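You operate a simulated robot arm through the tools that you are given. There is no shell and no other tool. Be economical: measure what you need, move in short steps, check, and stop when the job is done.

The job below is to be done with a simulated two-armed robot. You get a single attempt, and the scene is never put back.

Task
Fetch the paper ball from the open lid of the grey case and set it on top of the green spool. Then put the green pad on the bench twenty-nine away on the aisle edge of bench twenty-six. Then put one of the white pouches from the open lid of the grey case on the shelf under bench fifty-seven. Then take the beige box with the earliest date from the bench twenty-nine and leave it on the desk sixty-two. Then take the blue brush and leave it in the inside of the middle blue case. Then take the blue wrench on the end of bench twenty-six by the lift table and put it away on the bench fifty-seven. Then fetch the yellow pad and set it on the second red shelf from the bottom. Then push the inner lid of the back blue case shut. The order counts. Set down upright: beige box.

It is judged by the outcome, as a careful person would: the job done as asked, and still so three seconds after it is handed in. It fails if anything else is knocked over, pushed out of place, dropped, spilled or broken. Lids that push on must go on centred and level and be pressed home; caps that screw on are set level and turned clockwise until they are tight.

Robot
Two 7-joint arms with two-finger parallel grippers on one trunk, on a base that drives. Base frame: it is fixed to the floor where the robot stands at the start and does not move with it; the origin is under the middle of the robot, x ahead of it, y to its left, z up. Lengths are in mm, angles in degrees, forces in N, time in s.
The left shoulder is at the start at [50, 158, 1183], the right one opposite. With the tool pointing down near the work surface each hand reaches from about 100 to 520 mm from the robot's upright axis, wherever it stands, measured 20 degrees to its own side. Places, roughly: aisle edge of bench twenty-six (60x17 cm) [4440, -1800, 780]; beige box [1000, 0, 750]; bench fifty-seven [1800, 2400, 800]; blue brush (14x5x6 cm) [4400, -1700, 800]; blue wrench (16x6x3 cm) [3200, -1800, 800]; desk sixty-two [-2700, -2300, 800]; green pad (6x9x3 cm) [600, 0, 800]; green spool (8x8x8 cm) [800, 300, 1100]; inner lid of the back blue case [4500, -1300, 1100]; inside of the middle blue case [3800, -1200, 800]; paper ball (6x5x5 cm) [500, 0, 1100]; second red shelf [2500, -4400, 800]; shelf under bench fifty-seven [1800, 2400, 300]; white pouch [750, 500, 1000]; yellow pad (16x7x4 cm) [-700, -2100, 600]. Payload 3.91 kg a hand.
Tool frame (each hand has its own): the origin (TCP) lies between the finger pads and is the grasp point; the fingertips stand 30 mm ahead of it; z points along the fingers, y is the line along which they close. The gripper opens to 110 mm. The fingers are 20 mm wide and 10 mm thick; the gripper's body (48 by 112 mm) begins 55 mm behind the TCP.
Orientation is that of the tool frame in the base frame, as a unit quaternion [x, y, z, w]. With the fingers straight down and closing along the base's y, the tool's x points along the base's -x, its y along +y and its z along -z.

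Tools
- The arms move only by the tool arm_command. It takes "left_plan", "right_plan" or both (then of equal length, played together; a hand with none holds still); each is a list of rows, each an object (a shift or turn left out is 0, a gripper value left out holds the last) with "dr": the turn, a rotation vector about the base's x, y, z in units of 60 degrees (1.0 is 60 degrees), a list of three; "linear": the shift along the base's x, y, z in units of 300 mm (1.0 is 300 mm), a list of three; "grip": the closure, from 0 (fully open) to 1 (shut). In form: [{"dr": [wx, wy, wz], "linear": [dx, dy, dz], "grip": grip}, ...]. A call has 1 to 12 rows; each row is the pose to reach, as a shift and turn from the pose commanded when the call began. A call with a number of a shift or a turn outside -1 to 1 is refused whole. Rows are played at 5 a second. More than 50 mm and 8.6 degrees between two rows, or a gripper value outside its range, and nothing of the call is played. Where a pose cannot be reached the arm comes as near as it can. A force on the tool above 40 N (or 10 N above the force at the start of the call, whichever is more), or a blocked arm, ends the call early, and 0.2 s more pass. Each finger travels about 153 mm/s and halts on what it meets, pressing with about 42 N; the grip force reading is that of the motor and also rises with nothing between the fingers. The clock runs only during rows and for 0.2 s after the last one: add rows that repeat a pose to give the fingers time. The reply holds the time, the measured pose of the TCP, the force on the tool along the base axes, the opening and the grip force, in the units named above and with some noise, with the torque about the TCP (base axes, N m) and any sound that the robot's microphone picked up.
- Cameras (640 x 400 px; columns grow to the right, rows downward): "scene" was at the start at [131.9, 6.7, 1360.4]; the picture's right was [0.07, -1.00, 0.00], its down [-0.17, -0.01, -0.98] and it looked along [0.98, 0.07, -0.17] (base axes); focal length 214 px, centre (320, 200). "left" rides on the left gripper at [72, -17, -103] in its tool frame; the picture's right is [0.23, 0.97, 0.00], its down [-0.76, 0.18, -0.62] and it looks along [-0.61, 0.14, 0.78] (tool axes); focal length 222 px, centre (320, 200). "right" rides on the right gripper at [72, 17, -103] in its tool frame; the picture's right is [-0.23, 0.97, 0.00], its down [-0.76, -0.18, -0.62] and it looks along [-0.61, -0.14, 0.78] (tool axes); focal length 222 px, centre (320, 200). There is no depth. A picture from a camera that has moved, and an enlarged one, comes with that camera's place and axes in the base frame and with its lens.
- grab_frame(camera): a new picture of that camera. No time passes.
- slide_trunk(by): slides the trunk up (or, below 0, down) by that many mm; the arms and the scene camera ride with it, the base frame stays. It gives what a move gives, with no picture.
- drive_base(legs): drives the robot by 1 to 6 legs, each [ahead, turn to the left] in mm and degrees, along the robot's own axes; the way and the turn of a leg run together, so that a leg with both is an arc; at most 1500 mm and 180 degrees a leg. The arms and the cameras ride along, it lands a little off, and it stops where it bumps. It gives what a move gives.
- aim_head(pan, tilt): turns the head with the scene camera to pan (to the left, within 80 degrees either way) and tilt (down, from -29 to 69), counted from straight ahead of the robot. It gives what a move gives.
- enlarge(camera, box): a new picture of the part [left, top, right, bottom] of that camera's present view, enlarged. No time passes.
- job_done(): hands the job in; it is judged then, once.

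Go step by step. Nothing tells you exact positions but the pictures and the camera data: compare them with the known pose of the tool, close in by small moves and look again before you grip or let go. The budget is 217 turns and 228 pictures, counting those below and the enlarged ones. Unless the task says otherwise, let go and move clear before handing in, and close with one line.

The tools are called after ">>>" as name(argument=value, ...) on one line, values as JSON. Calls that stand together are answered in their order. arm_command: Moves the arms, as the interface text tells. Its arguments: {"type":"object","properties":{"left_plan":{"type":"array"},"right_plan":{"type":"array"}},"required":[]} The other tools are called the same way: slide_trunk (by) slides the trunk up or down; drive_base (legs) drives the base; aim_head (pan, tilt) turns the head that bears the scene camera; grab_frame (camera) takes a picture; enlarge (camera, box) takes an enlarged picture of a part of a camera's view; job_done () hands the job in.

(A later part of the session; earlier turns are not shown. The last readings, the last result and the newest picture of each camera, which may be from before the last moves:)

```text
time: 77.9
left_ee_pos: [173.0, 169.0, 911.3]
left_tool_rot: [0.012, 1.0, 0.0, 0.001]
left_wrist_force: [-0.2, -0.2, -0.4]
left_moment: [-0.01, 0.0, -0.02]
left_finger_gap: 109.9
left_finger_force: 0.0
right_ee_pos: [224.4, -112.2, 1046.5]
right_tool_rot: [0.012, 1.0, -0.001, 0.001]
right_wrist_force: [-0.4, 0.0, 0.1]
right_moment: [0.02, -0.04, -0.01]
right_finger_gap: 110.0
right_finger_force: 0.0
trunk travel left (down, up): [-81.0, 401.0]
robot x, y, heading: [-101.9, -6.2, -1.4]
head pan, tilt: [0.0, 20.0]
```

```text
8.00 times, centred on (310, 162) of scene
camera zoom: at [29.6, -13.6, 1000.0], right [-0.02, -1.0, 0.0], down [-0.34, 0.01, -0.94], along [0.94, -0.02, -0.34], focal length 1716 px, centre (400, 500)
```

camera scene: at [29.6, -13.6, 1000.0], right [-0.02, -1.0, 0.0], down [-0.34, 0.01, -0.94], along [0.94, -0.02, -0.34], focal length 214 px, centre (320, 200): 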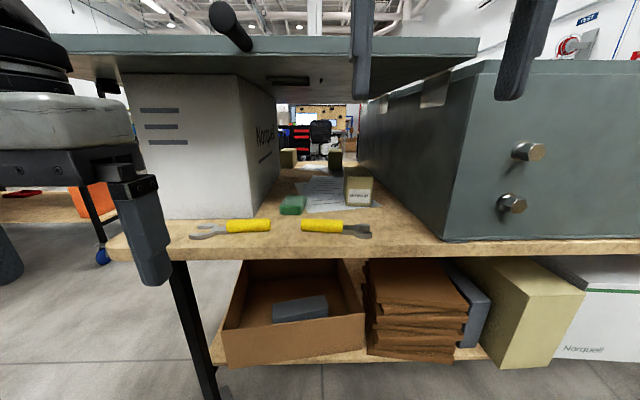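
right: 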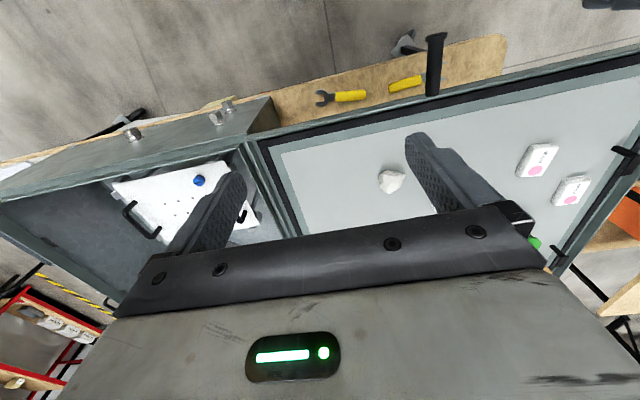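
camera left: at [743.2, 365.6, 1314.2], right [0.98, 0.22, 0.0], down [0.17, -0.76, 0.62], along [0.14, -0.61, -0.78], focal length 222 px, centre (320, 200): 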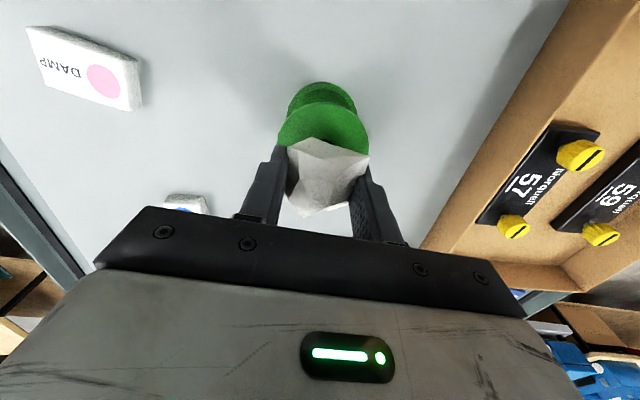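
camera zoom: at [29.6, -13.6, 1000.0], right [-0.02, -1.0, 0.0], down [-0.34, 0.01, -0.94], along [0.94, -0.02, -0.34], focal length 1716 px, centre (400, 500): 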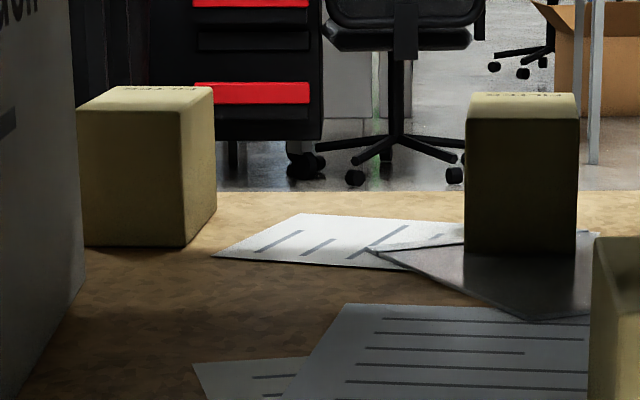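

The nearest box reads 25 DEC 27 and the other two face the far side, so I'll check those later. Now I'll tilt the left hand 45° forward, tuck the right hand back, then drive in under the lid.

>>> arm_command(left_plan=[{"linear": [0.1, -0.056, -0.026], "dr": [0, -0.1, 0]}, {"linear": [0.2, -0.111, -0.053], "dr": [0, -0.21, 0]}, {"linear": [0.3, -0.167, -0.08], "dr": [0, -0.32, 0]}, {"linear": [0.4, -0.223, -0.106], "dr": [0, -0.43, 0]}, {"linear": [0.5, -0.279, -0.133], "dr": [0, -0.54, 0]}, {"linear": [0.6, -0.334, -0.16], "dr": [0, -0.65, 0]}, {"linear": [0.7, -0.39, -0.187], "dr": [0, -0.75, 0]}, {"linear": [0.74, -0.39, -0.187], "dr": [0, -0.75, 0]}], right_plan=[{"linear": [-0.1, -0.05, 0]}, {"linear": [-0.2, -0.1, 0]}, {"linear": [-0.3, -0.15, 0]}, {"linear": [-0.4, -0.2, 0]}, {"linear": [-0.4, -0.2, 0]}, {"linear": [-0.4, -0.2, 0]}, {"linear": [-0.4, -0.2, 0]}, {"linear": [-0.4, -0.2, 0]}])

>>> grab_frame(camera="scene")

>>> grab_frame(camera="left")

```text
time: 79.7
left_ee_pos: [381.2, 72.9, 853.9]
left_tool_rot: [0.011, 0.923, 0.004, 0.384]
left_wrist_force: [0.1, -0.2, 0.1]
left_moment: [0.03, -0.02, 0.02]
left_finger_gap: 110.0
left_finger_force: 0.1
left hand out of reach, approached as far as the arm can: row 7, 8
right_ee_pos: [105.8, -167.4, 1037.1]
right_tool_rot: [0.012, 1.0, 0.0, 0.001]
right_wrist_force: [-0.6, 0.4, -0.1]
right_moment: [0.02, -0.04, 0.01]
right_finger_gap: 110.1
right_finger_force: 0.1
right hand out of reach, approached as far as the arm can: row 4, 5, 6, 7, 8
trunk travel left (down, up): [-81.0, 401.0]
robot x, y, heading: [-104.0, -9.4, -1.6]
head pan, tilt: [0.0, 20.0]
```

```text
196 pictures are left
camera scene: at [29.7, -13.6, 1000.1], right [-0.02, -1.0, 0.0], down [-0.34, 0.01, -0.94], along [0.94, -0.02, -0.34], focal length 214 px, centre (320, 200)
```

scene: 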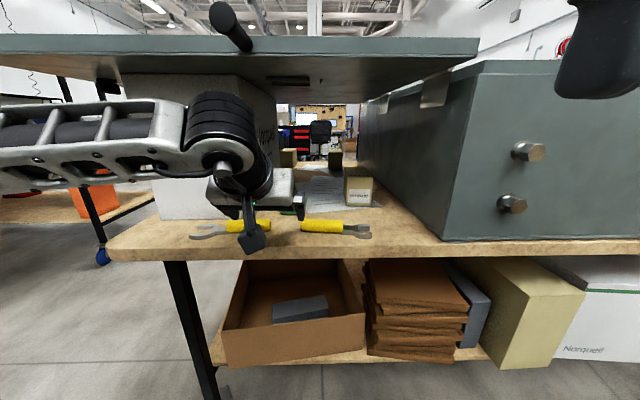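

```text
195 pictures are left
camera left: at [257.1, 58.5, 874.2], right [-0.14, 0.98, -0.15], down [0.1, 0.16, 0.98], along [0.98, 0.13, -0.12], focal length 222 px, centre (320, 200)
```

left: 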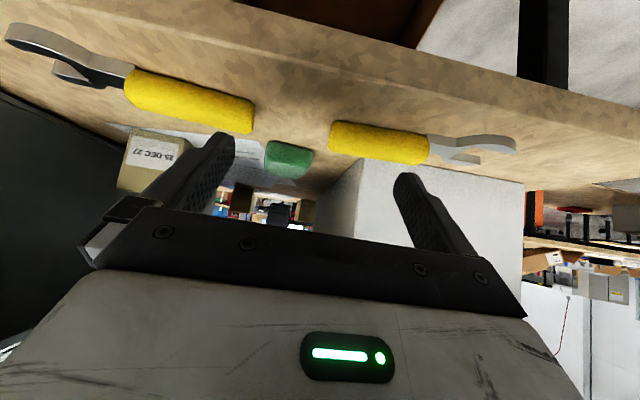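

The hand is level and clear of everything. I'll turn 2° right and drive in most of the way, then look.

>>> drive_base(legs=[[0, -2], [110, 0]])

>>> grab_frame(camera="left")

>>> grab_frame(camera="scene")

```text
time: 81.2
left_ee_pos: [492.9, 48.9, 854.0]
left_tool_rot: [0.028, 0.923, -0.002, 0.384]
left_wrist_force: [0.2, 0.3, 0.3]
left_moment: [-0.02, -0.02, 0.03]
left_finger_gap: 109.9
left_finger_force: 0.1
right_ee_pos: [210.1, -180.6, 1037.8]
right_tool_rot: [0.029, 1.0, 0.001, 0.0]
right_wrist_force: [0.1, 0.0, 0.6]
right_moment: [-0.01, 0.02, -0.03]
right_finger_gap: 110.0
right_finger_force: 0.1
trunk travel left (down, up): [-81.0, 401.0]
robot x, y, heading: [9.9, -15.9, -3.2]
head pan, tilt: [0.0, 20.0]
```

```text
194 pictures are left
camera left: at [368.2, 39.5, 874.4], right [-0.11, 0.98, -0.14], down [0.1, 0.16, 0.98], along [0.99, 0.09, -0.12], focal length 222 px, centre (320, 200)
```

left: 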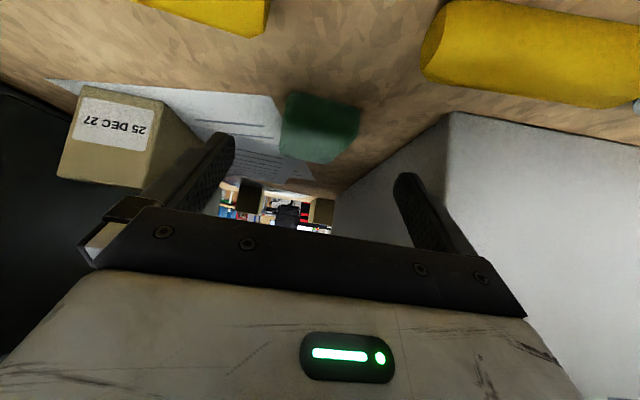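

```text
193 pictures are left
camera scene: at [138.6, -24.7, 1000.1], right [-0.06, -1.0, 0.0], down [-0.34, 0.02, -0.94], along [0.94, -0.06, -0.34], focal length 214 px, centre (320, 200)
```

scene: 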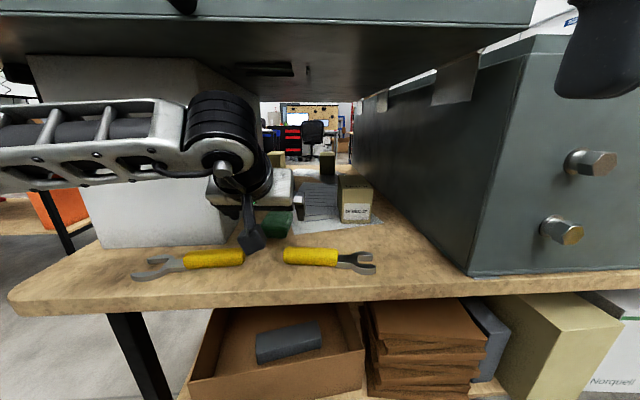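

The pad is centred at about [553, 46]. I'll drive in 57 mm more and lower onto it.

>>> drive_base(legs=[[57, 0]])

>>> arm_command(left_plan=[{"linear": [0, 0, -0.05]}, {"linear": [0, 0, -0.1]}, {"linear": [0, 0, -0.1]}])

>>> grab_frame(camera="left")

>>> enlarge(camera="scene", box=[200, 120, 400, 270])

```text
time: 82.2
left_ee_pos: [549.2, 46.3, 852.5]
left_tool_rot: [0.028, 0.923, -0.002, 0.384]
left_wrist_force: [-0.2, 0.3, 0.3]
left_moment: [0.02, -0.04, -0.01]
left_finger_gap: 110.2
left_finger_force: 0.1
right_ee_pos: [265.9, -183.8, 1037.7]
right_tool_rot: [0.029, 1.0, 0.001, 0.001]
right_wrist_force: [-0.4, 0.2, -0.7]
right_moment: [0.01, 0.0, -0.04]
right_finger_gap: 110.1
right_finger_force: 0.1
trunk travel left (down, up): [-81.0, 401.0]
robot x, y, heading: [65.2, -19.0, -3.6]
head pan, tilt: [0.0, 20.0]
```

```text
time: 83.0
left_ee_pos: [550.4, 44.0, 823.7]
left_tool_rot: [0.028, 0.923, -0.003, 0.383]
left_wrist_force: [-0.4, -1.1, 1.0]
left_moment: [0.0, -0.02, -0.02]
left_finger_gap: 110.1
left_finger_force: 0.0
right_ee_pos: [265.7, -183.3, 1036.8]
right_tool_rot: [0.03, 1.0, 0.001, 0.001]
right_wrist_force: [-0.1, -0.1, 0.4]
right_moment: [0.0, -0.02, 0.01]
right_finger_gap: 110.0
right_finger_force: 0.0
trunk travel left (down, up): [-81.0, 401.0]
robot x, y, heading: [62.4, -20.3, -3.4]
head pan, tilt: [0.0, 20.0]
```

```text
192 pictures are left
camera left: at [424.9, 35.7, 844.2], right [-0.11, 0.98, -0.14], down [0.1, 0.16, 0.98], along [0.99, 0.09, -0.12], focal length 222 px, centre (320, 200)
```

left: 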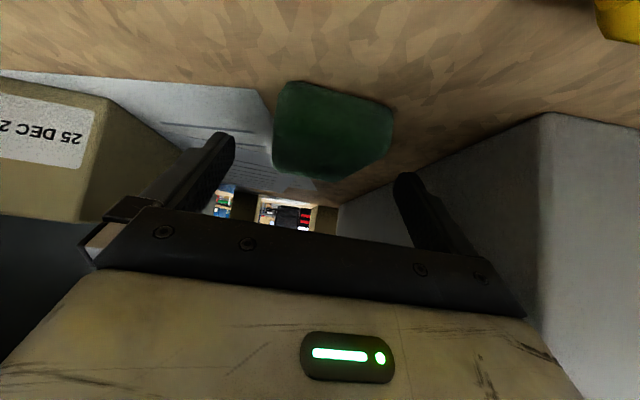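

```text
2.67 times, centred on (300, 195) of scene
camera zoom: at [195.3, -28.0, 1000.1], right [-0.06, -1.0, 0.0], down [-0.34, 0.02, -0.94], along [0.94, -0.06, -0.34], focal length 572 px, centre (373, 213)
```

zoom: 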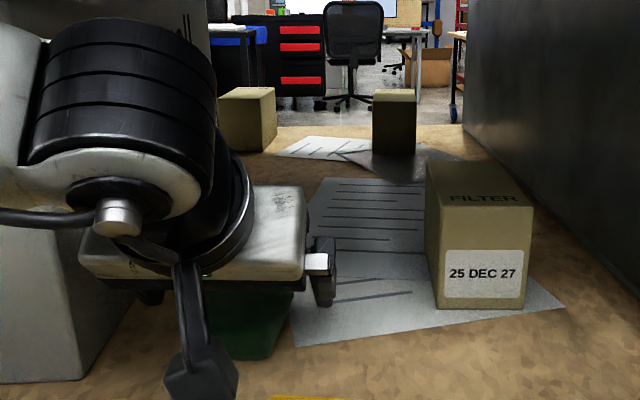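

The bench looks nearer z 771, so there's room to go lower. I'll move forward and down a bit, then grip.

>>> drive_base(legs=[[12, 0]])

>>> arm_command(left_plan=[{"linear": [0, 0.01, -0.03]}, {"linear": [0, 0.01, -0.05]}, {"linear": [0, 0.01, -0.05]}])

>>> grab_frame(camera="left")

```text
time: 83.8
left_ee_pos: [560.6, 44.2, 823.8]
left_tool_rot: [0.027, 0.923, -0.002, 0.384]
left_wrist_force: [0.1, 0.0, 0.5]
left_moment: [-0.02, 0.0, -0.02]
left_finger_gap: 110.3
left_finger_force: 0.0
right_ee_pos: [278.6, -184.0, 1037.1]
right_tool_rot: [0.03, 1.0, 0.001, 0.0]
right_wrist_force: [-0.5, 0.1, 0.2]
right_moment: [0.0, -0.03, 0.02]
right_finger_gap: 110.1
right_finger_force: 0.2
trunk travel left (down, up): [-81.0, 401.0]
robot x, y, heading: [74.9, -21.9, -3.6]
head pan, tilt: [0.0, 20.0]
```

```text
time: 84.5
left_ee_pos: [561.1, 48.3, 809.1]
left_tool_rot: [0.027, 0.923, -0.003, 0.384]
left_wrist_force: [-0.4, 0.0, 2.4]
left_moment: [-0.17, 0.0, -0.05]
left_finger_gap: 109.7
left_finger_force: 0.0
right_ee_pos: [277.2, -185.5, 1038.1]
right_tool_rot: [0.029, 1.0, 0.001, 0.0]
right_wrist_force: [0.3, 0.2, -0.2]
right_moment: [0.0, -0.04, -0.01]
right_finger_gap: 110.0
right_finger_force: 0.0
trunk travel left (down, up): [-81.0, 401.0]
robot x, y, heading: [76.3, -23.2, -3.2]
head pan, tilt: [0.0, 20.0]
```

```text
190 pictures are left
camera left: at [436.5, 38.2, 829.9], right [-0.11, 0.98, -0.15], down [0.1, 0.16, 0.98], along [0.99, 0.09, -0.12], focal length 222 px, centre (320, 200)
```

left: 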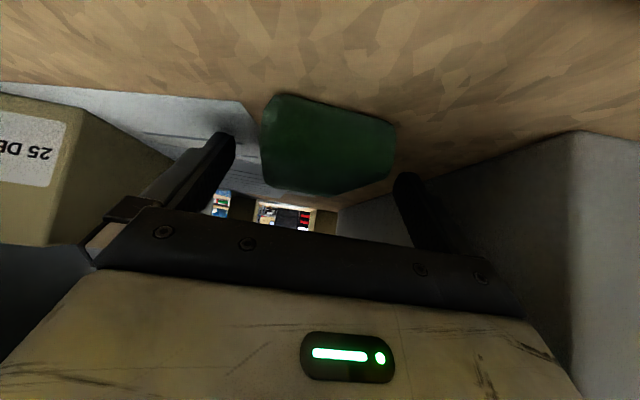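

A light contact of 2.4 N shows the tips at the bench surface. I'll raise 3 mm, grip and lift slightly.

>>> arm_command(left_plan=[{"linear": [0, 0, 0.01], "grip": 0}, {"linear": [0, 0, 0.01], "grip": 0.5}, {"linear": [0, 0, 0.01], "grip": 1}, {"linear": [0, 0, 0.01], "grip": 1}, {"linear": [0, 0, 0.01], "grip": 1}, {"linear": [0, 0, 0.1], "grip": 1}, {"linear": [0, 0, 0.15], "grip": 1}])

>>> grab_frame(camera="left")

```text
time: 86.2
left_ee_pos: [562.3, 49.2, 852.9]
left_tool_rot: [0.028, 0.923, -0.003, 0.383]
left_wrist_force: [0.3, -0.3, -0.6]
left_moment: [-0.02, 0.02, 0.01]
left_finger_gap: 56.9
left_finger_force: 41.9
right_ee_pos: [276.7, -183.8, 1038.4]
right_tool_rot: [0.029, 1.0, 0.001, 0.001]
right_wrist_force: [-0.2, 0.2, -0.1]
right_moment: [0.0, 0.02, -0.01]
right_finger_gap: 109.8
right_finger_force: 0.1
trunk travel left (down, up): [-81.0, 401.0]
robot x, y, heading: [73.9, -23.2, -3.3]
head pan, tilt: [0.0, 20.0]
```

```text
189 pictures are left
camera left: at [437.1, 38.0, 874.1], right [-0.11, 0.98, -0.14], down [0.11, 0.16, 0.98], along [0.99, 0.09, -0.12], focal length 222 px, centre (320, 200)
```

left: 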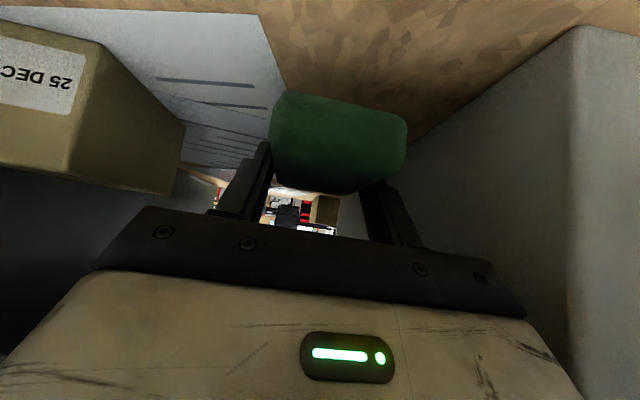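

The pad is gripped. I'll back straight out, raise the trunk and look for a route toward bench twenty-six.

>>> drive_base(legs=[[-400, 0]])

>>> slide_trunk(by=380)

>>> drive_base(legs=[[0, -86], [800, 0], [0, 40]])

>>> aim_head(pan=20, tilt=12)

>>> grab_frame(camera="scene")

```text
time: 88.7
left_ee_pos: [162.7, 73.8, 852.6]
left_tool_rot: [0.024, 0.924, -0.001, 0.383]
left_wrist_force: [0.6, 0.1, -1.4]
left_moment: [0.01, 0.0, -0.02]
left_finger_gap: 56.7
left_finger_force: 42.2
right_ee_pos: [-119.8, -161.9, 1037.0]
right_tool_rot: [0.026, 1.0, 0.001, 0.0]
right_wrist_force: [-0.6, -0.3, 0.1]
right_moment: [0.01, 0.0, 0.03]
right_finger_gap: 109.8
right_finger_force: 0.1
trunk travel left (down, up): [-81.0, 401.0]
robot x, y, heading: [-325.8, 6.7, -3.0]
head pan, tilt: [0.0, 20.0]
```

```text
time: 92.3
left_ee_pos: [162.2, 74.0, 1233.2]
left_tool_rot: [0.024, 0.923, 0.0, 0.383]
left_wrist_force: [-0.3, -0.3, 0.0]
left_moment: [-0.01, -0.03, -0.01]
left_finger_gap: 56.8
left_finger_force: 41.9
right_ee_pos: [-120.3, -162.5, 1416.7]
right_tool_rot: [0.027, 1.0, 0.001, 0.001]
right_wrist_force: [-0.1, -0.8, -0.4]
right_moment: [-0.02, -0.01, 0.02]
right_finger_gap: 110.4
right_finger_force: 0.1
trunk travel left (down, up): [-461.0, 21.0]
robot x, y, heading: [-324.6, 1.8, -3.0]
head pan, tilt: [0.0, 20.0]
```

```text
time: 102.2
left_ee_pos: [89.3, -1093.1, 1232.8]
left_tool_rot: [0.377, 0.843, -0.147, 0.354]
left_wrist_force: [-0.5, -1.1, 0.4]
left_moment: [-0.04, 0.01, -0.04]
left_finger_gap: 56.9
left_finger_force: 42.1
right_ee_pos: [-275.4, -1058.7, 1416.7]
right_tool_rot: [0.408, 0.913, 0.001, 0.0]
right_wrist_force: [0.4, 1.0, 0.1]
right_moment: [-0.06, -0.01, -0.02]
right_finger_gap: 109.8
right_finger_force: 0.1
trunk travel left (down, up): [-461.0, 21.0]
robot x, y, heading: [-306.7, -799.3, -47.9]
head pan, tilt: [0.0, 20.0]
```

```text
time: 103.0
left_ee_pos: [89.0, -1094.1, 1232.3]
left_tool_rot: [0.376, 0.843, -0.147, 0.355]
left_wrist_force: [0.2, -0.3, 0.7]
left_moment: [0.03, 0.0, 0.0]
left_finger_gap: 56.9
left_finger_force: 42.4
right_ee_pos: [-276.4, -1058.7, 1417.1]
right_tool_rot: [0.407, 0.914, 0.0, 0.001]
right_wrist_force: [0.7, 0.4, -0.5]
right_moment: [0.0, 0.01, 0.02]
right_finger_gap: 109.6
right_finger_force: 0.0
trunk travel left (down, up): [-461.0, 21.0]
robot x, y, heading: [-304.9, -799.3, -48.2]
head pan, tilt: [20.0, 12.0]
```

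```text
188 pictures are left
camera scene: at [-197.4, -873.3, 1393.1], right [-0.47, -0.88, 0.0], down [-0.18, 0.1, -0.98], along [0.86, -0.46, -0.21], focal length 214 px, centre (320, 200)
```

scene: 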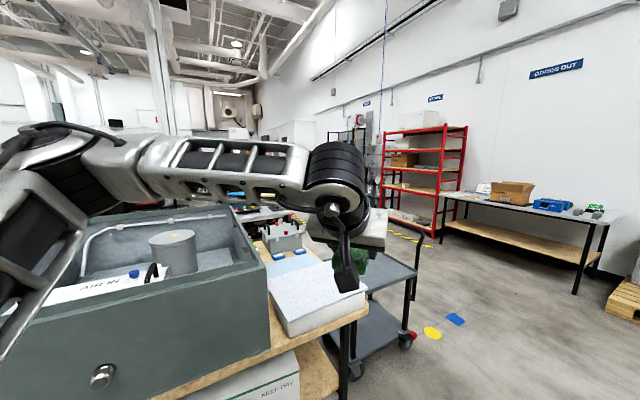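

The clear lane runs south of the grey cart at about y -2650. I'll drive there and east, then look.

>>> drive_base(legs=[[0, -27], [1000, 0], [900, 0], [0, 75], [1200, 0]])

>>> aim_head(pan=20, tilt=12)

>>> grab_frame(camera="scene")

```text
time: 122.8
left_ee_pos: [1852.2, -2541.8, 1233.7]
left_tool_rot: [0.001, 0.924, 0.01, 0.383]
left_wrist_force: [-0.7, 0.8, -0.2]
left_moment: [0.0, 0.0, 0.0]
left_finger_gap: 56.8
left_finger_force: 41.7
right_ee_pos: [1581.6, -2792.0, 1417.2]
right_tool_rot: [0.002, 1.0, 0.001, 0.001]
right_wrist_force: [-0.1, 0.1, 0.7]
right_moment: [-0.04, 0.0, -0.02]
right_finger_gap: 109.9
right_finger_force: 0.0
trunk travel left (down, up): [-461.0, 21.0]
robot x, y, heading: [1368.1, -2637.8, -0.2]
head pan, tilt: [20.0, 12.0]
```

```text
time: 123.4
left_ee_pos: [1852.1, -2541.7, 1232.9]
left_tool_rot: [0.001, 0.924, 0.009, 0.383]
left_wrist_force: [-0.5, -0.6, -0.4]
left_moment: [-0.03, 0.03, 0.0]
left_finger_gap: 56.9
left_finger_force: 42.3
right_ee_pos: [1580.7, -2790.4, 1417.1]
right_tool_rot: [0.001, 1.0, 0.001, 0.001]
right_wrist_force: [0.4, 0.5, 0.8]
right_moment: [0.04, 0.01, -0.01]
right_finger_gap: 110.0
right_finger_force: 0.0
trunk travel left (down, up): [-461.0, 21.0]
robot x, y, heading: [1367.3, -2640.6, -0.1]
head pan, tilt: [20.0, 12.0]
```

```text
187 pictures are left
camera scene: at [1496.0, -2607.0, 1393.1], right [0.34, -0.94, 0.0], down [-0.2, -0.07, -0.98], along [0.92, 0.33, -0.21], focal length 214 px, centre (320, 200)
```

scene: 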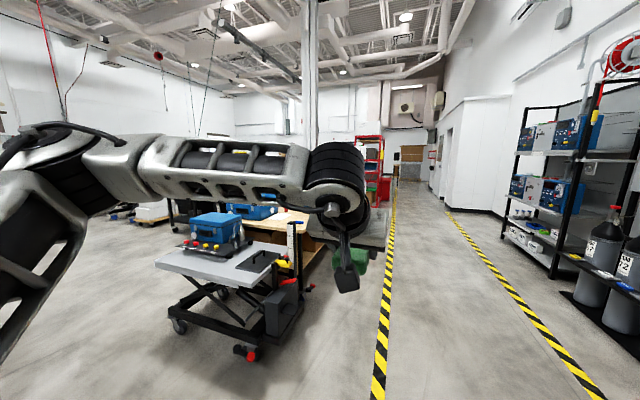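

Bench twenty-six is beyond the lift table. I'll drive along the aisle and turn to face its aisle edge.

>>> drive_base(legs=[[1500, 0], [1550, 0]])

>>> drive_base(legs=[[1500, 0], [1500, 0], [0, 90]])

>>> aim_head(pan=0, tilt=25)

>>> grab_frame(camera="scene")

```text
refused: 1550 is not a number from -1500 to 1500
```

```text
time: 141.6
left_ee_pos: [4245.7, -2175.5, 1234.4]
left_tool_rot: [-0.651, 0.656, 0.276, 0.265]
left_wrist_force: [0.3, 0.7, 0.0]
left_moment: [-0.04, 0.02, -0.03]
left_finger_gap: 56.9
left_finger_force: 42.0
right_ee_pos: [4493.4, -2445.6, 1417.8]
right_tool_rot: [-0.705, 0.709, 0.001, 0.0]
right_wrist_force: [-0.1, 0.1, 0.4]
right_moment: [-0.01, -0.01, 0.03]
right_finger_gap: 110.2
right_finger_force: 0.1
trunk travel left (down, up): [-461.0, 21.0]
robot x, y, heading: [4337.3, -2658.1, 89.4]
head pan, tilt: [20.0, 12.0]
```

```text
time: 142.4
left_ee_pos: [4245.9, -2174.5, 1233.0]
left_tool_rot: [-0.65, 0.656, 0.277, 0.266]
left_wrist_force: [-0.2, -0.4, -0.2]
left_moment: [-0.03, 0.0, 0.02]
left_finger_gap: 56.8
left_finger_force: 41.6
right_ee_pos: [4493.9, -2446.6, 1417.8]
right_tool_rot: [-0.705, 0.709, 0.001, 0.001]
right_wrist_force: [0.5, -0.6, -0.1]
right_moment: [0.0, 0.03, -0.01]
right_finger_gap: 110.1
right_finger_force: 0.0
trunk travel left (down, up): [-461.0, 21.0]
robot x, y, heading: [4339.1, -2659.0, 89.4]
head pan, tilt: [0.0, 25.0]
```

```text
186 pictures are left
camera scene: at [4340.5, -2525.3, 1372.1], right [1.0, -0.01, 0.0], down [0.0, -0.42, -0.91], along [0.01, 0.91, -0.42], focal length 214 px, centre (320, 200)
```

scene: 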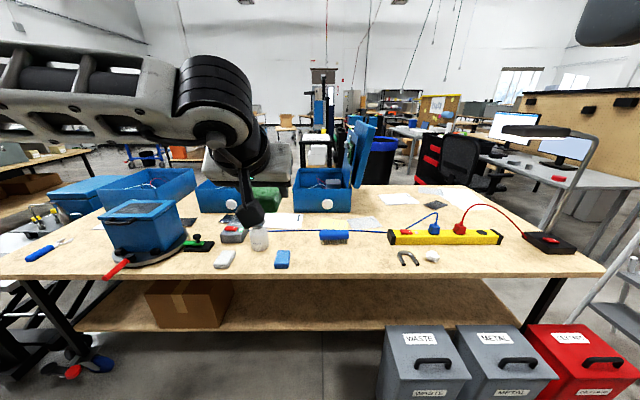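

I can see bench twenty-six: the brush is at about [4410, -1695], and there is free space on the aisle edge around [4340, -1815]. I'll move in, turn slightly, and look again.

>>> drive_base(legs=[[340, 0], [0, -11]])

>>> aim_head(pan=10, tilt=45)

>>> grab_frame(camera="scene")

>>> grab_frame(camera="left")

```text
time: 145.3
left_ee_pos: [4341.5, -1827.5, 1233.4]
left_tool_rot: [-0.586, 0.714, 0.251, 0.291]
left_wrist_force: [0.7, -1.0, 0.7]
left_moment: [-0.02, 0.02, 0.02]
left_finger_gap: 56.6
left_finger_force: 42.2
right_ee_pos: [4532.7, -2142.0, 1416.4]
right_tool_rot: [-0.634, 0.773, 0.001, 0.0]
right_wrist_force: [-0.4, 0.8, -0.3]
right_moment: [-0.02, 0.01, 0.01]
right_finger_gap: 110.1
right_finger_force: 0.1
trunk travel left (down, up): [-461.0, 21.0]
robot x, y, heading: [4341.2, -2320.3, 78.6]
head pan, tilt: [0.0, 25.0]
```

```text
time: 146.2
left_ee_pos: [4340.8, -1826.3, 1233.1]
left_tool_rot: [-0.585, 0.714, 0.25, 0.291]
left_wrist_force: [0.2, 0.6, -0.8]
left_moment: [-0.03, -0.02, 0.01]
left_finger_gap: 56.8
left_finger_force: 42.8
right_ee_pos: [4533.1, -2141.1, 1417.9]
right_tool_rot: [-0.634, 0.773, 0.001, 0.0]
right_wrist_force: [-0.4, 0.1, -0.7]
right_moment: [-0.01, 0.02, -0.01]
right_finger_gap: 110.0
right_finger_force: 0.0
trunk travel left (down, up): [-461.0, 21.0]
robot x, y, heading: [4344.3, -2321.2, 79.1]
head pan, tilt: [10.0, 45.0]
```

```text
185 pictures are left
camera scene: at [4351.4, -2198.4, 1341.5], right [1.0, -0.02, 0.0], down [-0.02, -0.71, -0.71], along [0.02, 0.71, -0.71], focal length 214 px, centre (320, 200)
```

scene: 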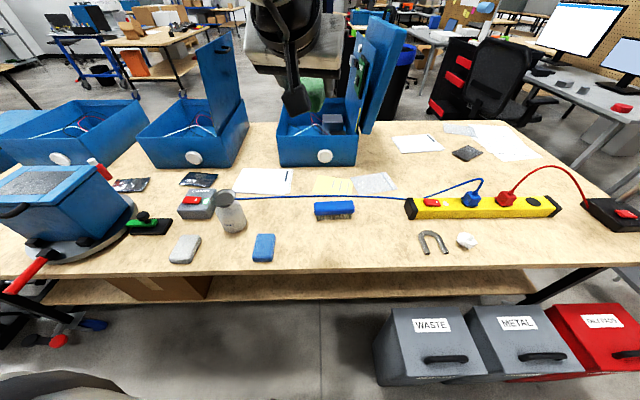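

```text
184 pictures are left
camera left: at [4334.3, -1952.3, 1254.2], right [-0.99, 0.03, -0.14], down [-0.14, 0.12, 0.98], along [0.04, 0.99, -0.12], focal length 222 px, centre (320, 200)
```

left: 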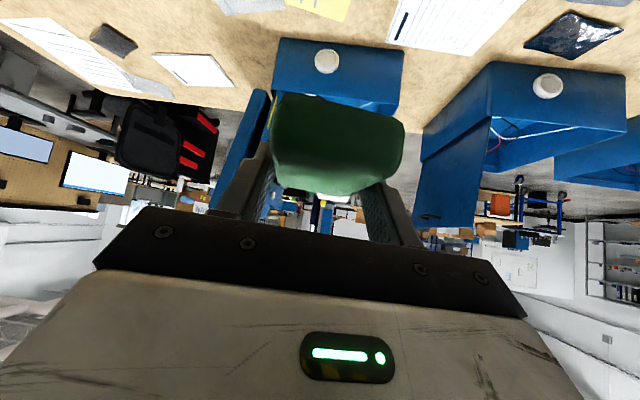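

The drop zone under the hand is clear (blue pad at x 4190, brush at x 4412). I'll lower the trunk to bring the pad down near the bench.

>>> slide_trunk(by=-385)

>>> aim_head(pan=10, tilt=35)

>>> grab_frame(camera="scene")

>>> grab_frame(camera="left")

```text
time: 149.9
left_ee_pos: [4340.6, -1828.3, 847.1]
left_tool_rot: [-0.586, 0.714, 0.25, 0.29]
left_wrist_force: [0.6, -0.4, -0.4]
left_moment: [-0.03, -0.03, -0.01]
left_finger_gap: 56.7
left_finger_force: 42.3
right_ee_pos: [4533.3, -2140.3, 1031.8]
right_tool_rot: [-0.634, 0.773, 0.001, 0.001]
right_wrist_force: [0.4, 0.1, 0.1]
right_moment: [0.01, -0.01, 0.01]
right_finger_gap: 110.0
right_finger_force: 0.1
trunk travel left (down, up): [-76.0, 406.0]
robot x, y, heading: [4344.3, -2324.0, 78.5]
head pan, tilt: [10.0, 45.0]
```

```text
time: 150.6
left_ee_pos: [4341.1, -1827.2, 848.0]
left_tool_rot: [-0.585, 0.714, 0.25, 0.291]
left_wrist_force: [-0.3, -0.4, -0.1]
left_moment: [-0.01, 0.0, -0.01]
left_finger_gap: 56.9
left_finger_force: 42.2
right_ee_pos: [4533.2, -2141.3, 1032.6]
right_tool_rot: [-0.634, 0.773, 0.002, 0.0]
right_wrist_force: [-0.2, 0.2, -0.3]
right_moment: [0.0, 0.02, -0.01]
right_finger_gap: 110.0
right_finger_force: 0.0
trunk travel left (down, up): [-76.0, 406.0]
robot x, y, heading: [4342.0, -2322.4, 78.6]
head pan, tilt: [10.0, 35.0]
```

```text
183 pictures are left
camera scene: at [4351.5, -2191.7, 971.2], right [1.0, -0.02, 0.0], down [-0.01, -0.57, -0.82], along [0.02, 0.82, -0.57], focal length 214 px, centre (320, 200)
```

scene: 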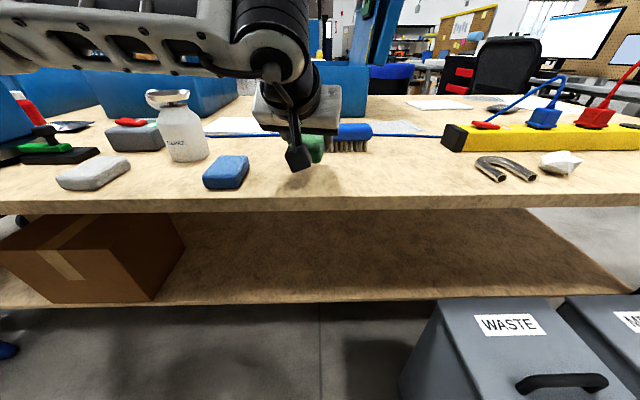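

```text
182 pictures are left
camera left: at [4334.3, -1952.3, 869.2], right [-0.99, 0.03, -0.14], down [-0.14, 0.12, 0.98], along [0.04, 0.99, -0.12], focal length 222 px, centre (320, 200)
```

left: 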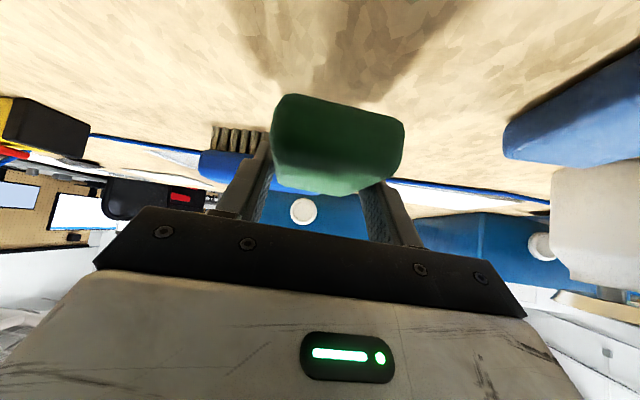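

The pad is level and clear. I'll lower it onto the bench with a force check.

>>> arm_command(left_plan=[{"linear": [0, 0.03, -0.05]}, {"linear": [0, 0.03, -0.1]}, {"linear": [0, 0.03, -0.115]}, {"linear": [0, 0.03, -0.115]}])

>>> enlarge(camera="scene", box=[240, 90, 400, 210])

```text
time: 151.6
left_ee_pos: [4340.4, -1818.4, 814.2]
left_tool_rot: [-0.586, 0.714, 0.252, 0.291]
left_wrist_force: [-0.3, 0.9, 0.2]
left_moment: [0.03, -0.01, -0.02]
left_finger_gap: 56.7
left_finger_force: 41.8
right_ee_pos: [4532.2, -2140.0, 1031.9]
right_tool_rot: [-0.634, 0.773, 0.0, 0.0]
right_wrist_force: [-0.4, 0.4, 0.1]
right_moment: [0.0, -0.02, -0.01]
right_finger_gap: 110.2
right_finger_force: 0.1
trunk travel left (down, up): [-76.0, 406.0]
robot x, y, heading: [4344.4, -2316.6, 78.6]
head pan, tilt: [10.0, 35.0]
```

```text
3.33 times, centred on (320, 150) of scene
camera zoom: at [4351.5, -2191.7, 971.3], right [1.0, -0.02, 0.0], down [-0.01, -0.57, -0.82], along [0.02, 0.82, -0.57], focal length 715 px, centre (320, 367)
```

zoom: 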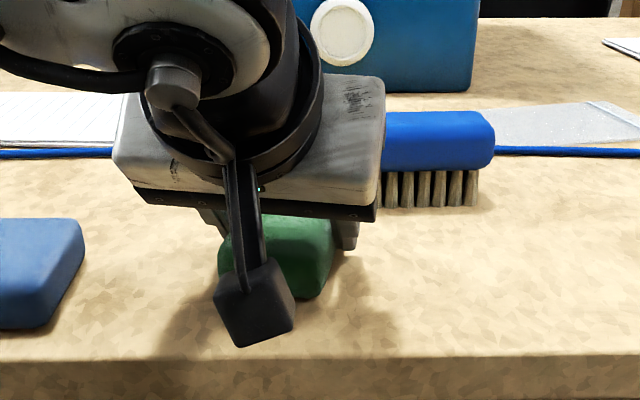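

Still no contact, so I'll lower in small steps.

>>> arm_command(left_plan=[{"linear": [0, 0, -0.008]}, {"linear": [0, 0, -0.016]}, {"linear": [0, 0, -0.016]}])

>>> enlarge(camera="scene", box=[240, 90, 400, 210])

```text
time: 152.4
left_ee_pos: [4340.9, -1817.7, 811.3]
left_tool_rot: [-0.586, 0.713, 0.252, 0.293]
left_wrist_force: [-1.8, 0.7, 14.3]
left_moment: [-0.73, -0.28, -0.05]
left_finger_gap: 56.7
left_finger_force: 42.1
right_ee_pos: [4533.7, -2141.2, 1033.8]
right_tool_rot: [-0.634, 0.773, 0.001, 0.001]
right_wrist_force: [0.1, -1.5, -0.5]
right_moment: [0.0, -0.01, -0.01]
right_finger_gap: 110.0
right_finger_force: 0.1
trunk travel left (down, up): [-76.0, 406.0]
robot x, y, heading: [4340.8, -2318.5, 78.7]
head pan, tilt: [10.0, 35.0]
```

```text
3.33 times, centred on (320, 150) of scene
camera zoom: at [4351.4, -2192.5, 971.6], right [1.0, -0.02, 0.0], down [-0.01, -0.57, -0.82], along [0.02, 0.82, -0.57], focal length 715 px, centre (320, 367)
```

zoom: 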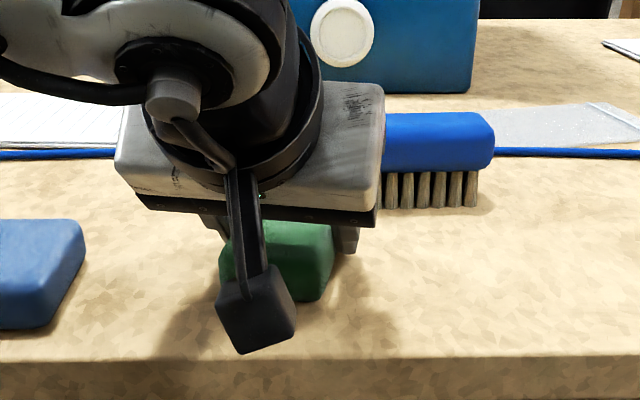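

Contact is made. I'll open and withdraw back along the tool axis.

>>> arm_command(left_plan=[{"linear": [0, 0, 0.006], "grip": 0.4}, {"linear": [0, 0, 0.006], "grip": 0.2}, {"linear": [0, 0, 0.006], "grip": 0.1}, {"linear": [0, 0, 0.006], "grip": 0.1}, {"linear": [-0.02, -0.1, 0.11], "grip": 0.1}, {"linear": [-0.04, -0.2, 0.21], "grip": 0.1}, {"linear": [-0.06, -0.3, 0.31], "grip": 0.1}, {"linear": [-0.08, -0.4, 0.41], "grip": 0.1}])

>>> grab_frame(camera="scene")

```text
time: 154.2
left_ee_pos: [4318.4, -1939.1, 931.6]
left_tool_rot: [-0.586, 0.714, 0.25, 0.291]
left_wrist_force: [0.2, 0.3, 0.6]
left_moment: [-0.03, 0.02, 0.01]
left_finger_gap: 99.0
left_finger_force: 0.0
right_ee_pos: [4532.3, -2140.5, 1032.0]
right_tool_rot: [-0.634, 0.773, 0.001, 0.0]
right_wrist_force: [0.2, 0.9, -0.1]
right_moment: [-0.05, -0.03, -0.04]
right_finger_gap: 110.1
right_finger_force: 0.1
trunk travel left (down, up): [-76.0, 406.0]
robot x, y, heading: [4346.1, -2320.1, 79.0]
head pan, tilt: [10.0, 35.0]
```

```text
179 pictures are left
camera scene: at [4351.5, -2191.7, 971.2], right [1.0, -0.02, 0.0], down [-0.01, -0.57, -0.82], along [0.02, 0.82, -0.57], focal length 214 px, centre (320, 200)
```

scene: 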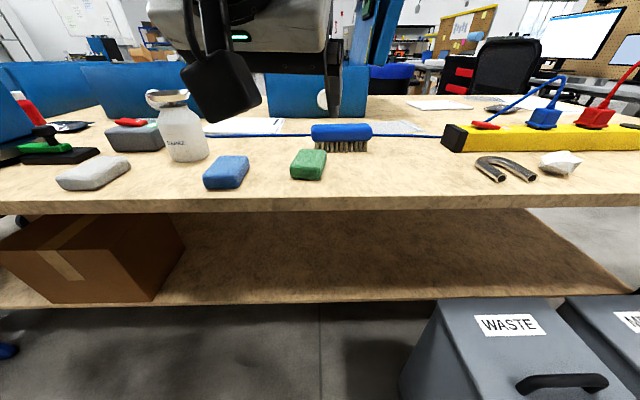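

The green pad stands on the aisle edge. Next is the pouch: I'll back off, raise the trunk, point the left hand straight down again, and drive back to the lid's left end.

>>> drive_base(legs=[[-340, 0]])

>>> slide_trunk(by=400)

>>> arm_command(left_plan=[{"linear": [-0.02, -0.04, 0.01], "dr": [-0.123, 0.024, 0]}, {"linear": [-0.04, -0.08, 0.02], "dr": [-0.245, 0.048, 0]}, {"linear": [-0.06, -0.12, 0.03], "dr": [-0.368, 0.071, 0]}, {"linear": [-0.08, -0.16, 0.04], "dr": [-0.49, 0.095, 0]}, {"linear": [-0.1, -0.2, 0.05], "dr": [-0.613, 0.119, 0]}, {"linear": [-0.12, -0.24, 0.06], "dr": [-0.736, 0.143, 0]}, {"linear": [-0.12, -0.24, 0.06], "dr": [-0.736, 0.143, 0]}])

>>> drive_base(legs=[[0, 101], [1500, 0], [1500, 0], [1080, 0], [0, -75], [1000, 0]])

```text
time: 156.4
left_ee_pos: [4249.2, -2272.2, 932.9]
left_tool_rot: [-0.587, 0.712, 0.252, 0.29]
left_wrist_force: [0.7, 0.5, 0.4]
left_moment: [-0.01, -0.01, 0.02]
left_finger_gap: 99.0
left_finger_force: 0.2
right_ee_pos: [4465.3, -2475.1, 1031.8]
right_tool_rot: [-0.634, 0.773, 0.001, 0.0]
right_wrist_force: [1.0, 0.3, -0.5]
right_moment: [0.0, 0.01, -0.02]
right_finger_gap: 109.9
right_finger_force: 0.0
trunk travel left (down, up): [-76.0, 406.0]
robot x, y, heading: [4276.3, -2658.6, 78.8]
head pan, tilt: [10.0, 35.0]
```

```text
time: 160.2
left_ee_pos: [4249.5, -2273.3, 1332.1]
left_tool_rot: [-0.587, 0.713, 0.251, 0.29]
left_wrist_force: [-1.9, 0.0, -0.5]
left_moment: [0.03, 0.01, -0.01]
left_finger_gap: 99.1
left_finger_force: 0.0
right_ee_pos: [4465.2, -2474.0, 1432.7]
right_tool_rot: [-0.635, 0.773, 0.002, 0.0]
right_wrist_force: [-0.6, 0.2, -0.4]
right_moment: [-0.04, 0.02, 0.04]
right_finger_gap: 110.0
right_finger_force: 0.1
trunk travel left (down, up): [-476.0, 6.0]
robot x, y, heading: [4278.6, -2655.2, 78.6]
head pan, tilt: [10.0, 35.0]
```

```text
time: 161.8
left_ee_pos: [4213.2, -2345.9, 1351.1]
left_tool_rot: [-0.632, 0.775, 0.007, -0.005]
left_wrist_force: [0.4, -0.1, 0.7]
left_moment: [-0.05, 0.0, 0.02]
left_finger_gap: 99.0
left_finger_force: 0.2
right_ee_pos: [4465.2, -2475.1, 1432.1]
right_tool_rot: [-0.635, 0.773, 0.001, 0.001]
right_wrist_force: [0.5, -0.3, 0.4]
right_moment: [0.01, 0.0, -0.01]
right_finger_gap: 109.9
right_finger_force: 0.0
trunk travel left (down, up): [-476.0, 6.0]
robot x, y, heading: [4274.9, -2655.7, 79.1]
head pan, tilt: [10.0, 35.0]
```

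```text
time: 193.7
left_ee_pos: [-267.0, -1470.6, 1351.6]
left_tool_rot: [0.794, -0.608, -0.005, 0.005]
left_wrist_force: [-0.8, 0.0, -0.9]
left_moment: [0.0, 0.02, 0.03]
left_finger_gap: 98.9
left_finger_force: 0.1
right_ee_pos: [17.3, -1473.2, 1433.8]
right_tool_rot: [0.795, -0.606, -0.002, 0.0]
right_wrist_force: [-0.3, 0.1, 0.3]
right_moment: [-0.03, 0.03, 0.03]
right_finger_gap: 110.3
right_finger_force: 0.0
trunk travel left (down, up): [-476.0, 6.0]
robot x, y, heading: [-70.6, -1719.8, 105.4]
head pan, tilt: [10.0, 35.0]
```

>>> drive_base(legs=[[900, 0], [0, -15.4], [1500, 0], [320, 0], [0, -90], [850, 0]])

>>> drive_base(legs=[[0, -90]])

>>> aim_head(pan=0, tilt=35)

>>> grab_frame(camera="scene")

```text
time: 203.9
left_ee_pos: [-432.8, 443.0, 1351.8]
left_tool_rot: [0.71, -0.704, -0.006, 0.005]
left_wrist_force: [0.3, -1.4, 0.4]
left_moment: [0.05, 0.0, 0.02]
left_finger_gap: 99.2
left_finger_force: 0.0
right_ee_pos: [-157.5, 366.9, 1432.0]
right_tool_rot: [0.71, -0.705, -0.001, 0.002]
right_wrist_force: [0.3, -0.3, 0.3]
right_moment: [0.1, -0.02, -0.02]
right_finger_gap: 110.0
right_finger_force: 0.1
trunk travel left (down, up): [-476.0, 6.0]
robot x, y, heading: [-308.0, 154.2, 91.1]
head pan, tilt: [10.0, 35.0]
stopped in leg 3: the robot was blocked; the commanded pose is now the measured one
```

```text
time: 204.8
left_ee_pos: [-427.2, 447.1, 1349.7]
left_tool_rot: [-0.704, 0.71, 0.006, -0.007]
left_wrist_force: [0.7, 0.3, 0.8]
left_moment: [0.0, 0.02, 0.02]
left_finger_gap: 98.7
left_finger_force: 0.1
right_ee_pos: [-153.6, 366.6, 1430.9]
right_tool_rot: [-0.703, 0.711, -0.001, -0.002]
right_wrist_force: [1.1, -0.5, -0.1]
right_moment: [-0.02, -0.02, 0.03]
right_finger_gap: 110.1
right_finger_force: 0.1
trunk travel left (down, up): [-476.0, 6.0]
robot x, y, heading: [-304.5, 150.5, 90.0]
head pan, tilt: [10.0, 35.0]
stopped in leg 1: the robot was blocked; the commanded pose is now the measured one
```

```text
time: 205.5
left_ee_pos: [-428.4, 448.1, 1349.3]
left_tool_rot: [-0.704, 0.711, 0.006, -0.007]
left_wrist_force: [-0.1, 0.1, 0.7]
left_moment: [0.01, 0.04, -0.01]
left_finger_gap: 99.3
left_finger_force: 0.1
right_ee_pos: [-155.7, 367.3, 1430.5]
right_tool_rot: [-0.703, 0.711, -0.002, -0.002]
right_wrist_force: [-0.6, 0.3, 0.3]
right_moment: [-0.02, 0.01, -0.01]
right_finger_gap: 109.7
right_finger_force: 0.1
trunk travel left (down, up): [-476.0, 6.0]
robot x, y, heading: [-303.5, 152.4, 90.0]
head pan, tilt: [0.0, 35.0]
```

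```text
178 pictures are left
camera scene: at [-307.3, 281.9, 1371.2], right [1.0, 0.0, 0.0], down [0.0, -0.57, -0.82], along [0.0, 0.82, -0.57], focal length 214 px, centre (320, 200)
```

scene: 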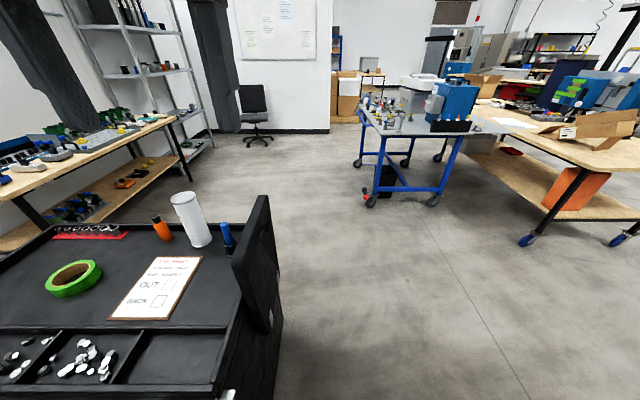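

A black tool trolley blocked the way on the left, and nothing on it looks disturbed. I'll back off, shift east and go past it.

>>> drive_base(legs=[[-200, 0], [0, -90], [240, 0], [0, 90], [1020, 0], [0, -90]])

>>> aim_head(pan=-20, tilt=30)

>>> grab_frame(camera="scene")

```text
time: 224.7
left_ee_pos: [214.2, 1101.0, 1349.2]
left_tool_rot: [-0.007, 1.0, 0.008, -0.001]
left_wrist_force: [0.4, 0.3, -0.4]
left_moment: [0.03, 0.01, 0.0]
left_finger_gap: 98.8
left_finger_force: 0.0
right_ee_pos: [141.0, 826.7, 1431.1]
right_tool_rot: [-0.005, 1.0, 0.0, -0.003]
right_wrist_force: [-0.2, 0.3, 0.4]
right_moment: [0.0, -0.01, -0.01]
right_finger_gap: 109.8
right_finger_force: 0.1
trunk travel left (down, up): [-476.0, 6.0]
robot x, y, heading: [-76.4, 978.4, 1.2]
head pan, tilt: [0.0, 35.0]
```

```text
time: 225.5
left_ee_pos: [213.2, 1102.6, 1348.6]
left_tool_rot: [-0.007, 1.0, 0.008, 0.0]
left_wrist_force: [0.3, -0.5, -0.3]
left_moment: [0.0, 0.0, -0.01]
left_finger_gap: 99.1
left_finger_force: 0.0
right_ee_pos: [140.6, 825.7, 1431.2]
right_tool_rot: [-0.007, 1.0, 0.0, -0.003]
right_wrist_force: [-18.3, -37.9, 3.3]
right_moment: [4.0, -1.83, 1.32]
right_finger_gap: 110.0
right_finger_force: 0.1
trunk travel left (down, up): [-476.0, 6.0]
robot x, y, heading: [-77.0, 973.1, 1.4]
head pan, tilt: [-20.0, 30.0]
```

```text
177 pictures are left
camera scene: at [50.8, 959.1, 1376.1], right [-0.17, -0.98, 0.0], down [-0.52, 0.09, -0.85], along [0.84, -0.15, -0.53], focal length 214 px, centre (320, 200)
```

scene: 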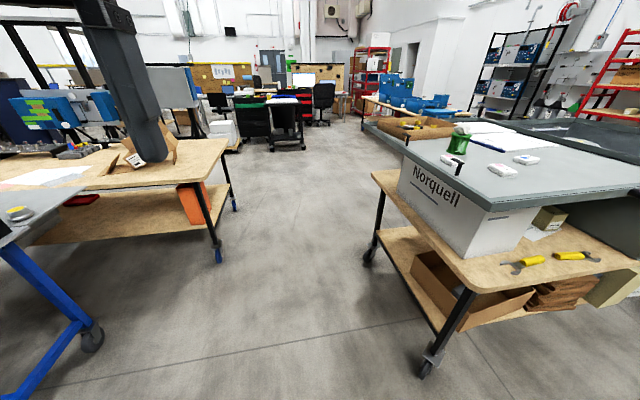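

The right hand is crowding the head, so I'll move it out and down, then drive to the lid's left end.

>>> arm_command(right_plan=[{"linear": [0.1, -0.08, -0.05]}, {"linear": [0.2, -0.16, -0.1]}, {"linear": [0.3, -0.24, -0.2]}, {"linear": [0.3, -0.3, -0.3]}])

>>> drive_base(legs=[[630, 0], [0, -91.4], [220, 0]])

>>> aim_head(pan=0, tilt=40)

>>> grab_frame(camera="scene")

>>> grab_frame(camera="left")

```text
time: 226.5
left_ee_pos: [213.7, 1102.4, 1349.7]
left_tool_rot: [-0.007, 1.0, 0.008, -0.001]
left_wrist_force: [0.4, 0.9, 0.8]
left_moment: [-0.01, -0.06, -0.02]
left_finger_gap: 99.0
left_finger_force: 0.0
right_ee_pos: [232.6, 735.9, 1339.3]
right_tool_rot: [-0.006, 1.0, 0.0, -0.003]
right_wrist_force: [-0.2, -0.7, -0.3]
right_moment: [0.03, 0.0, -0.02]
right_finger_gap: 110.0
right_finger_force: 0.0
trunk travel left (down, up): [-476.0, 6.0]
robot x, y, heading: [-73.6, 978.1, 1.3]
head pan, tilt: [-20.0, 30.0]
```

```text
time: 235.3
left_ee_pos: [681.6, 473.4, 1349.2]
left_tool_rot: [0.709, 0.705, 0.006, 0.004]
left_wrist_force: [0.5, -0.8, -0.4]
left_moment: [0.03, 0.03, -0.02]
left_finger_gap: 99.1
left_finger_force: 0.1
right_ee_pos: [317.3, 463.3, 1340.7]
right_tool_rot: [0.711, 0.703, 0.002, -0.002]
right_wrist_force: [0.5, -0.1, -1.0]
right_moment: [0.03, 0.0, 0.0]
right_finger_gap: 110.2
right_finger_force: 0.1
trunk travel left (down, up): [-476.0, 6.0]
robot x, y, heading: [559.5, 773.2, -90.0]
head pan, tilt: [-20.0, 30.0]
```

```text
time: 236.1
left_ee_pos: [682.9, 475.1, 1350.9]
left_tool_rot: [0.708, 0.706, 0.005, 0.005]
left_wrist_force: [0.3, 0.5, 0.7]
left_moment: [0.04, 0.0, 0.03]
left_finger_gap: 98.7
left_finger_force: 0.2
right_ee_pos: [317.1, 464.0, 1339.5]
right_tool_rot: [0.711, 0.703, 0.003, -0.001]
right_wrist_force: [0.9, -0.7, -0.2]
right_moment: [0.02, 0.01, -0.01]
right_finger_gap: 110.1
right_finger_force: 0.0
trunk travel left (down, up): [-476.0, 6.0]
robot x, y, heading: [558.9, 767.6, -90.0]
head pan, tilt: [0.0, 40.0]
```

```text
176 pictures are left
camera scene: at [559.2, 643.1, 1363.7], right [-1.0, 0.0, 0.0], down [0.0, 0.64, -0.77], along [0.0, -0.77, -0.64], focal length 214 px, centre (320, 200)
```

scene: 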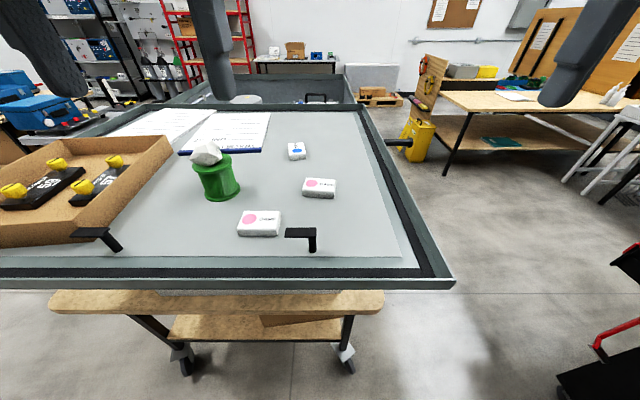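

```text
175 pictures are left
camera left: at [665.0, 547.9, 1452.5], right [0.97, 0.22, 0.02], down [0.16, -0.76, 0.63], along [0.15, -0.61, -0.78], focal length 222 px, centre (320, 200)
```

left: 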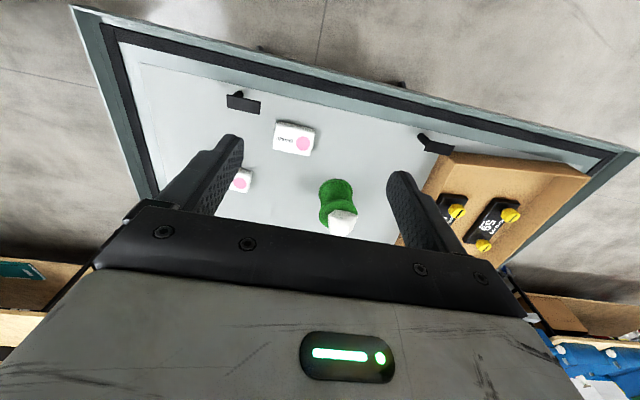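

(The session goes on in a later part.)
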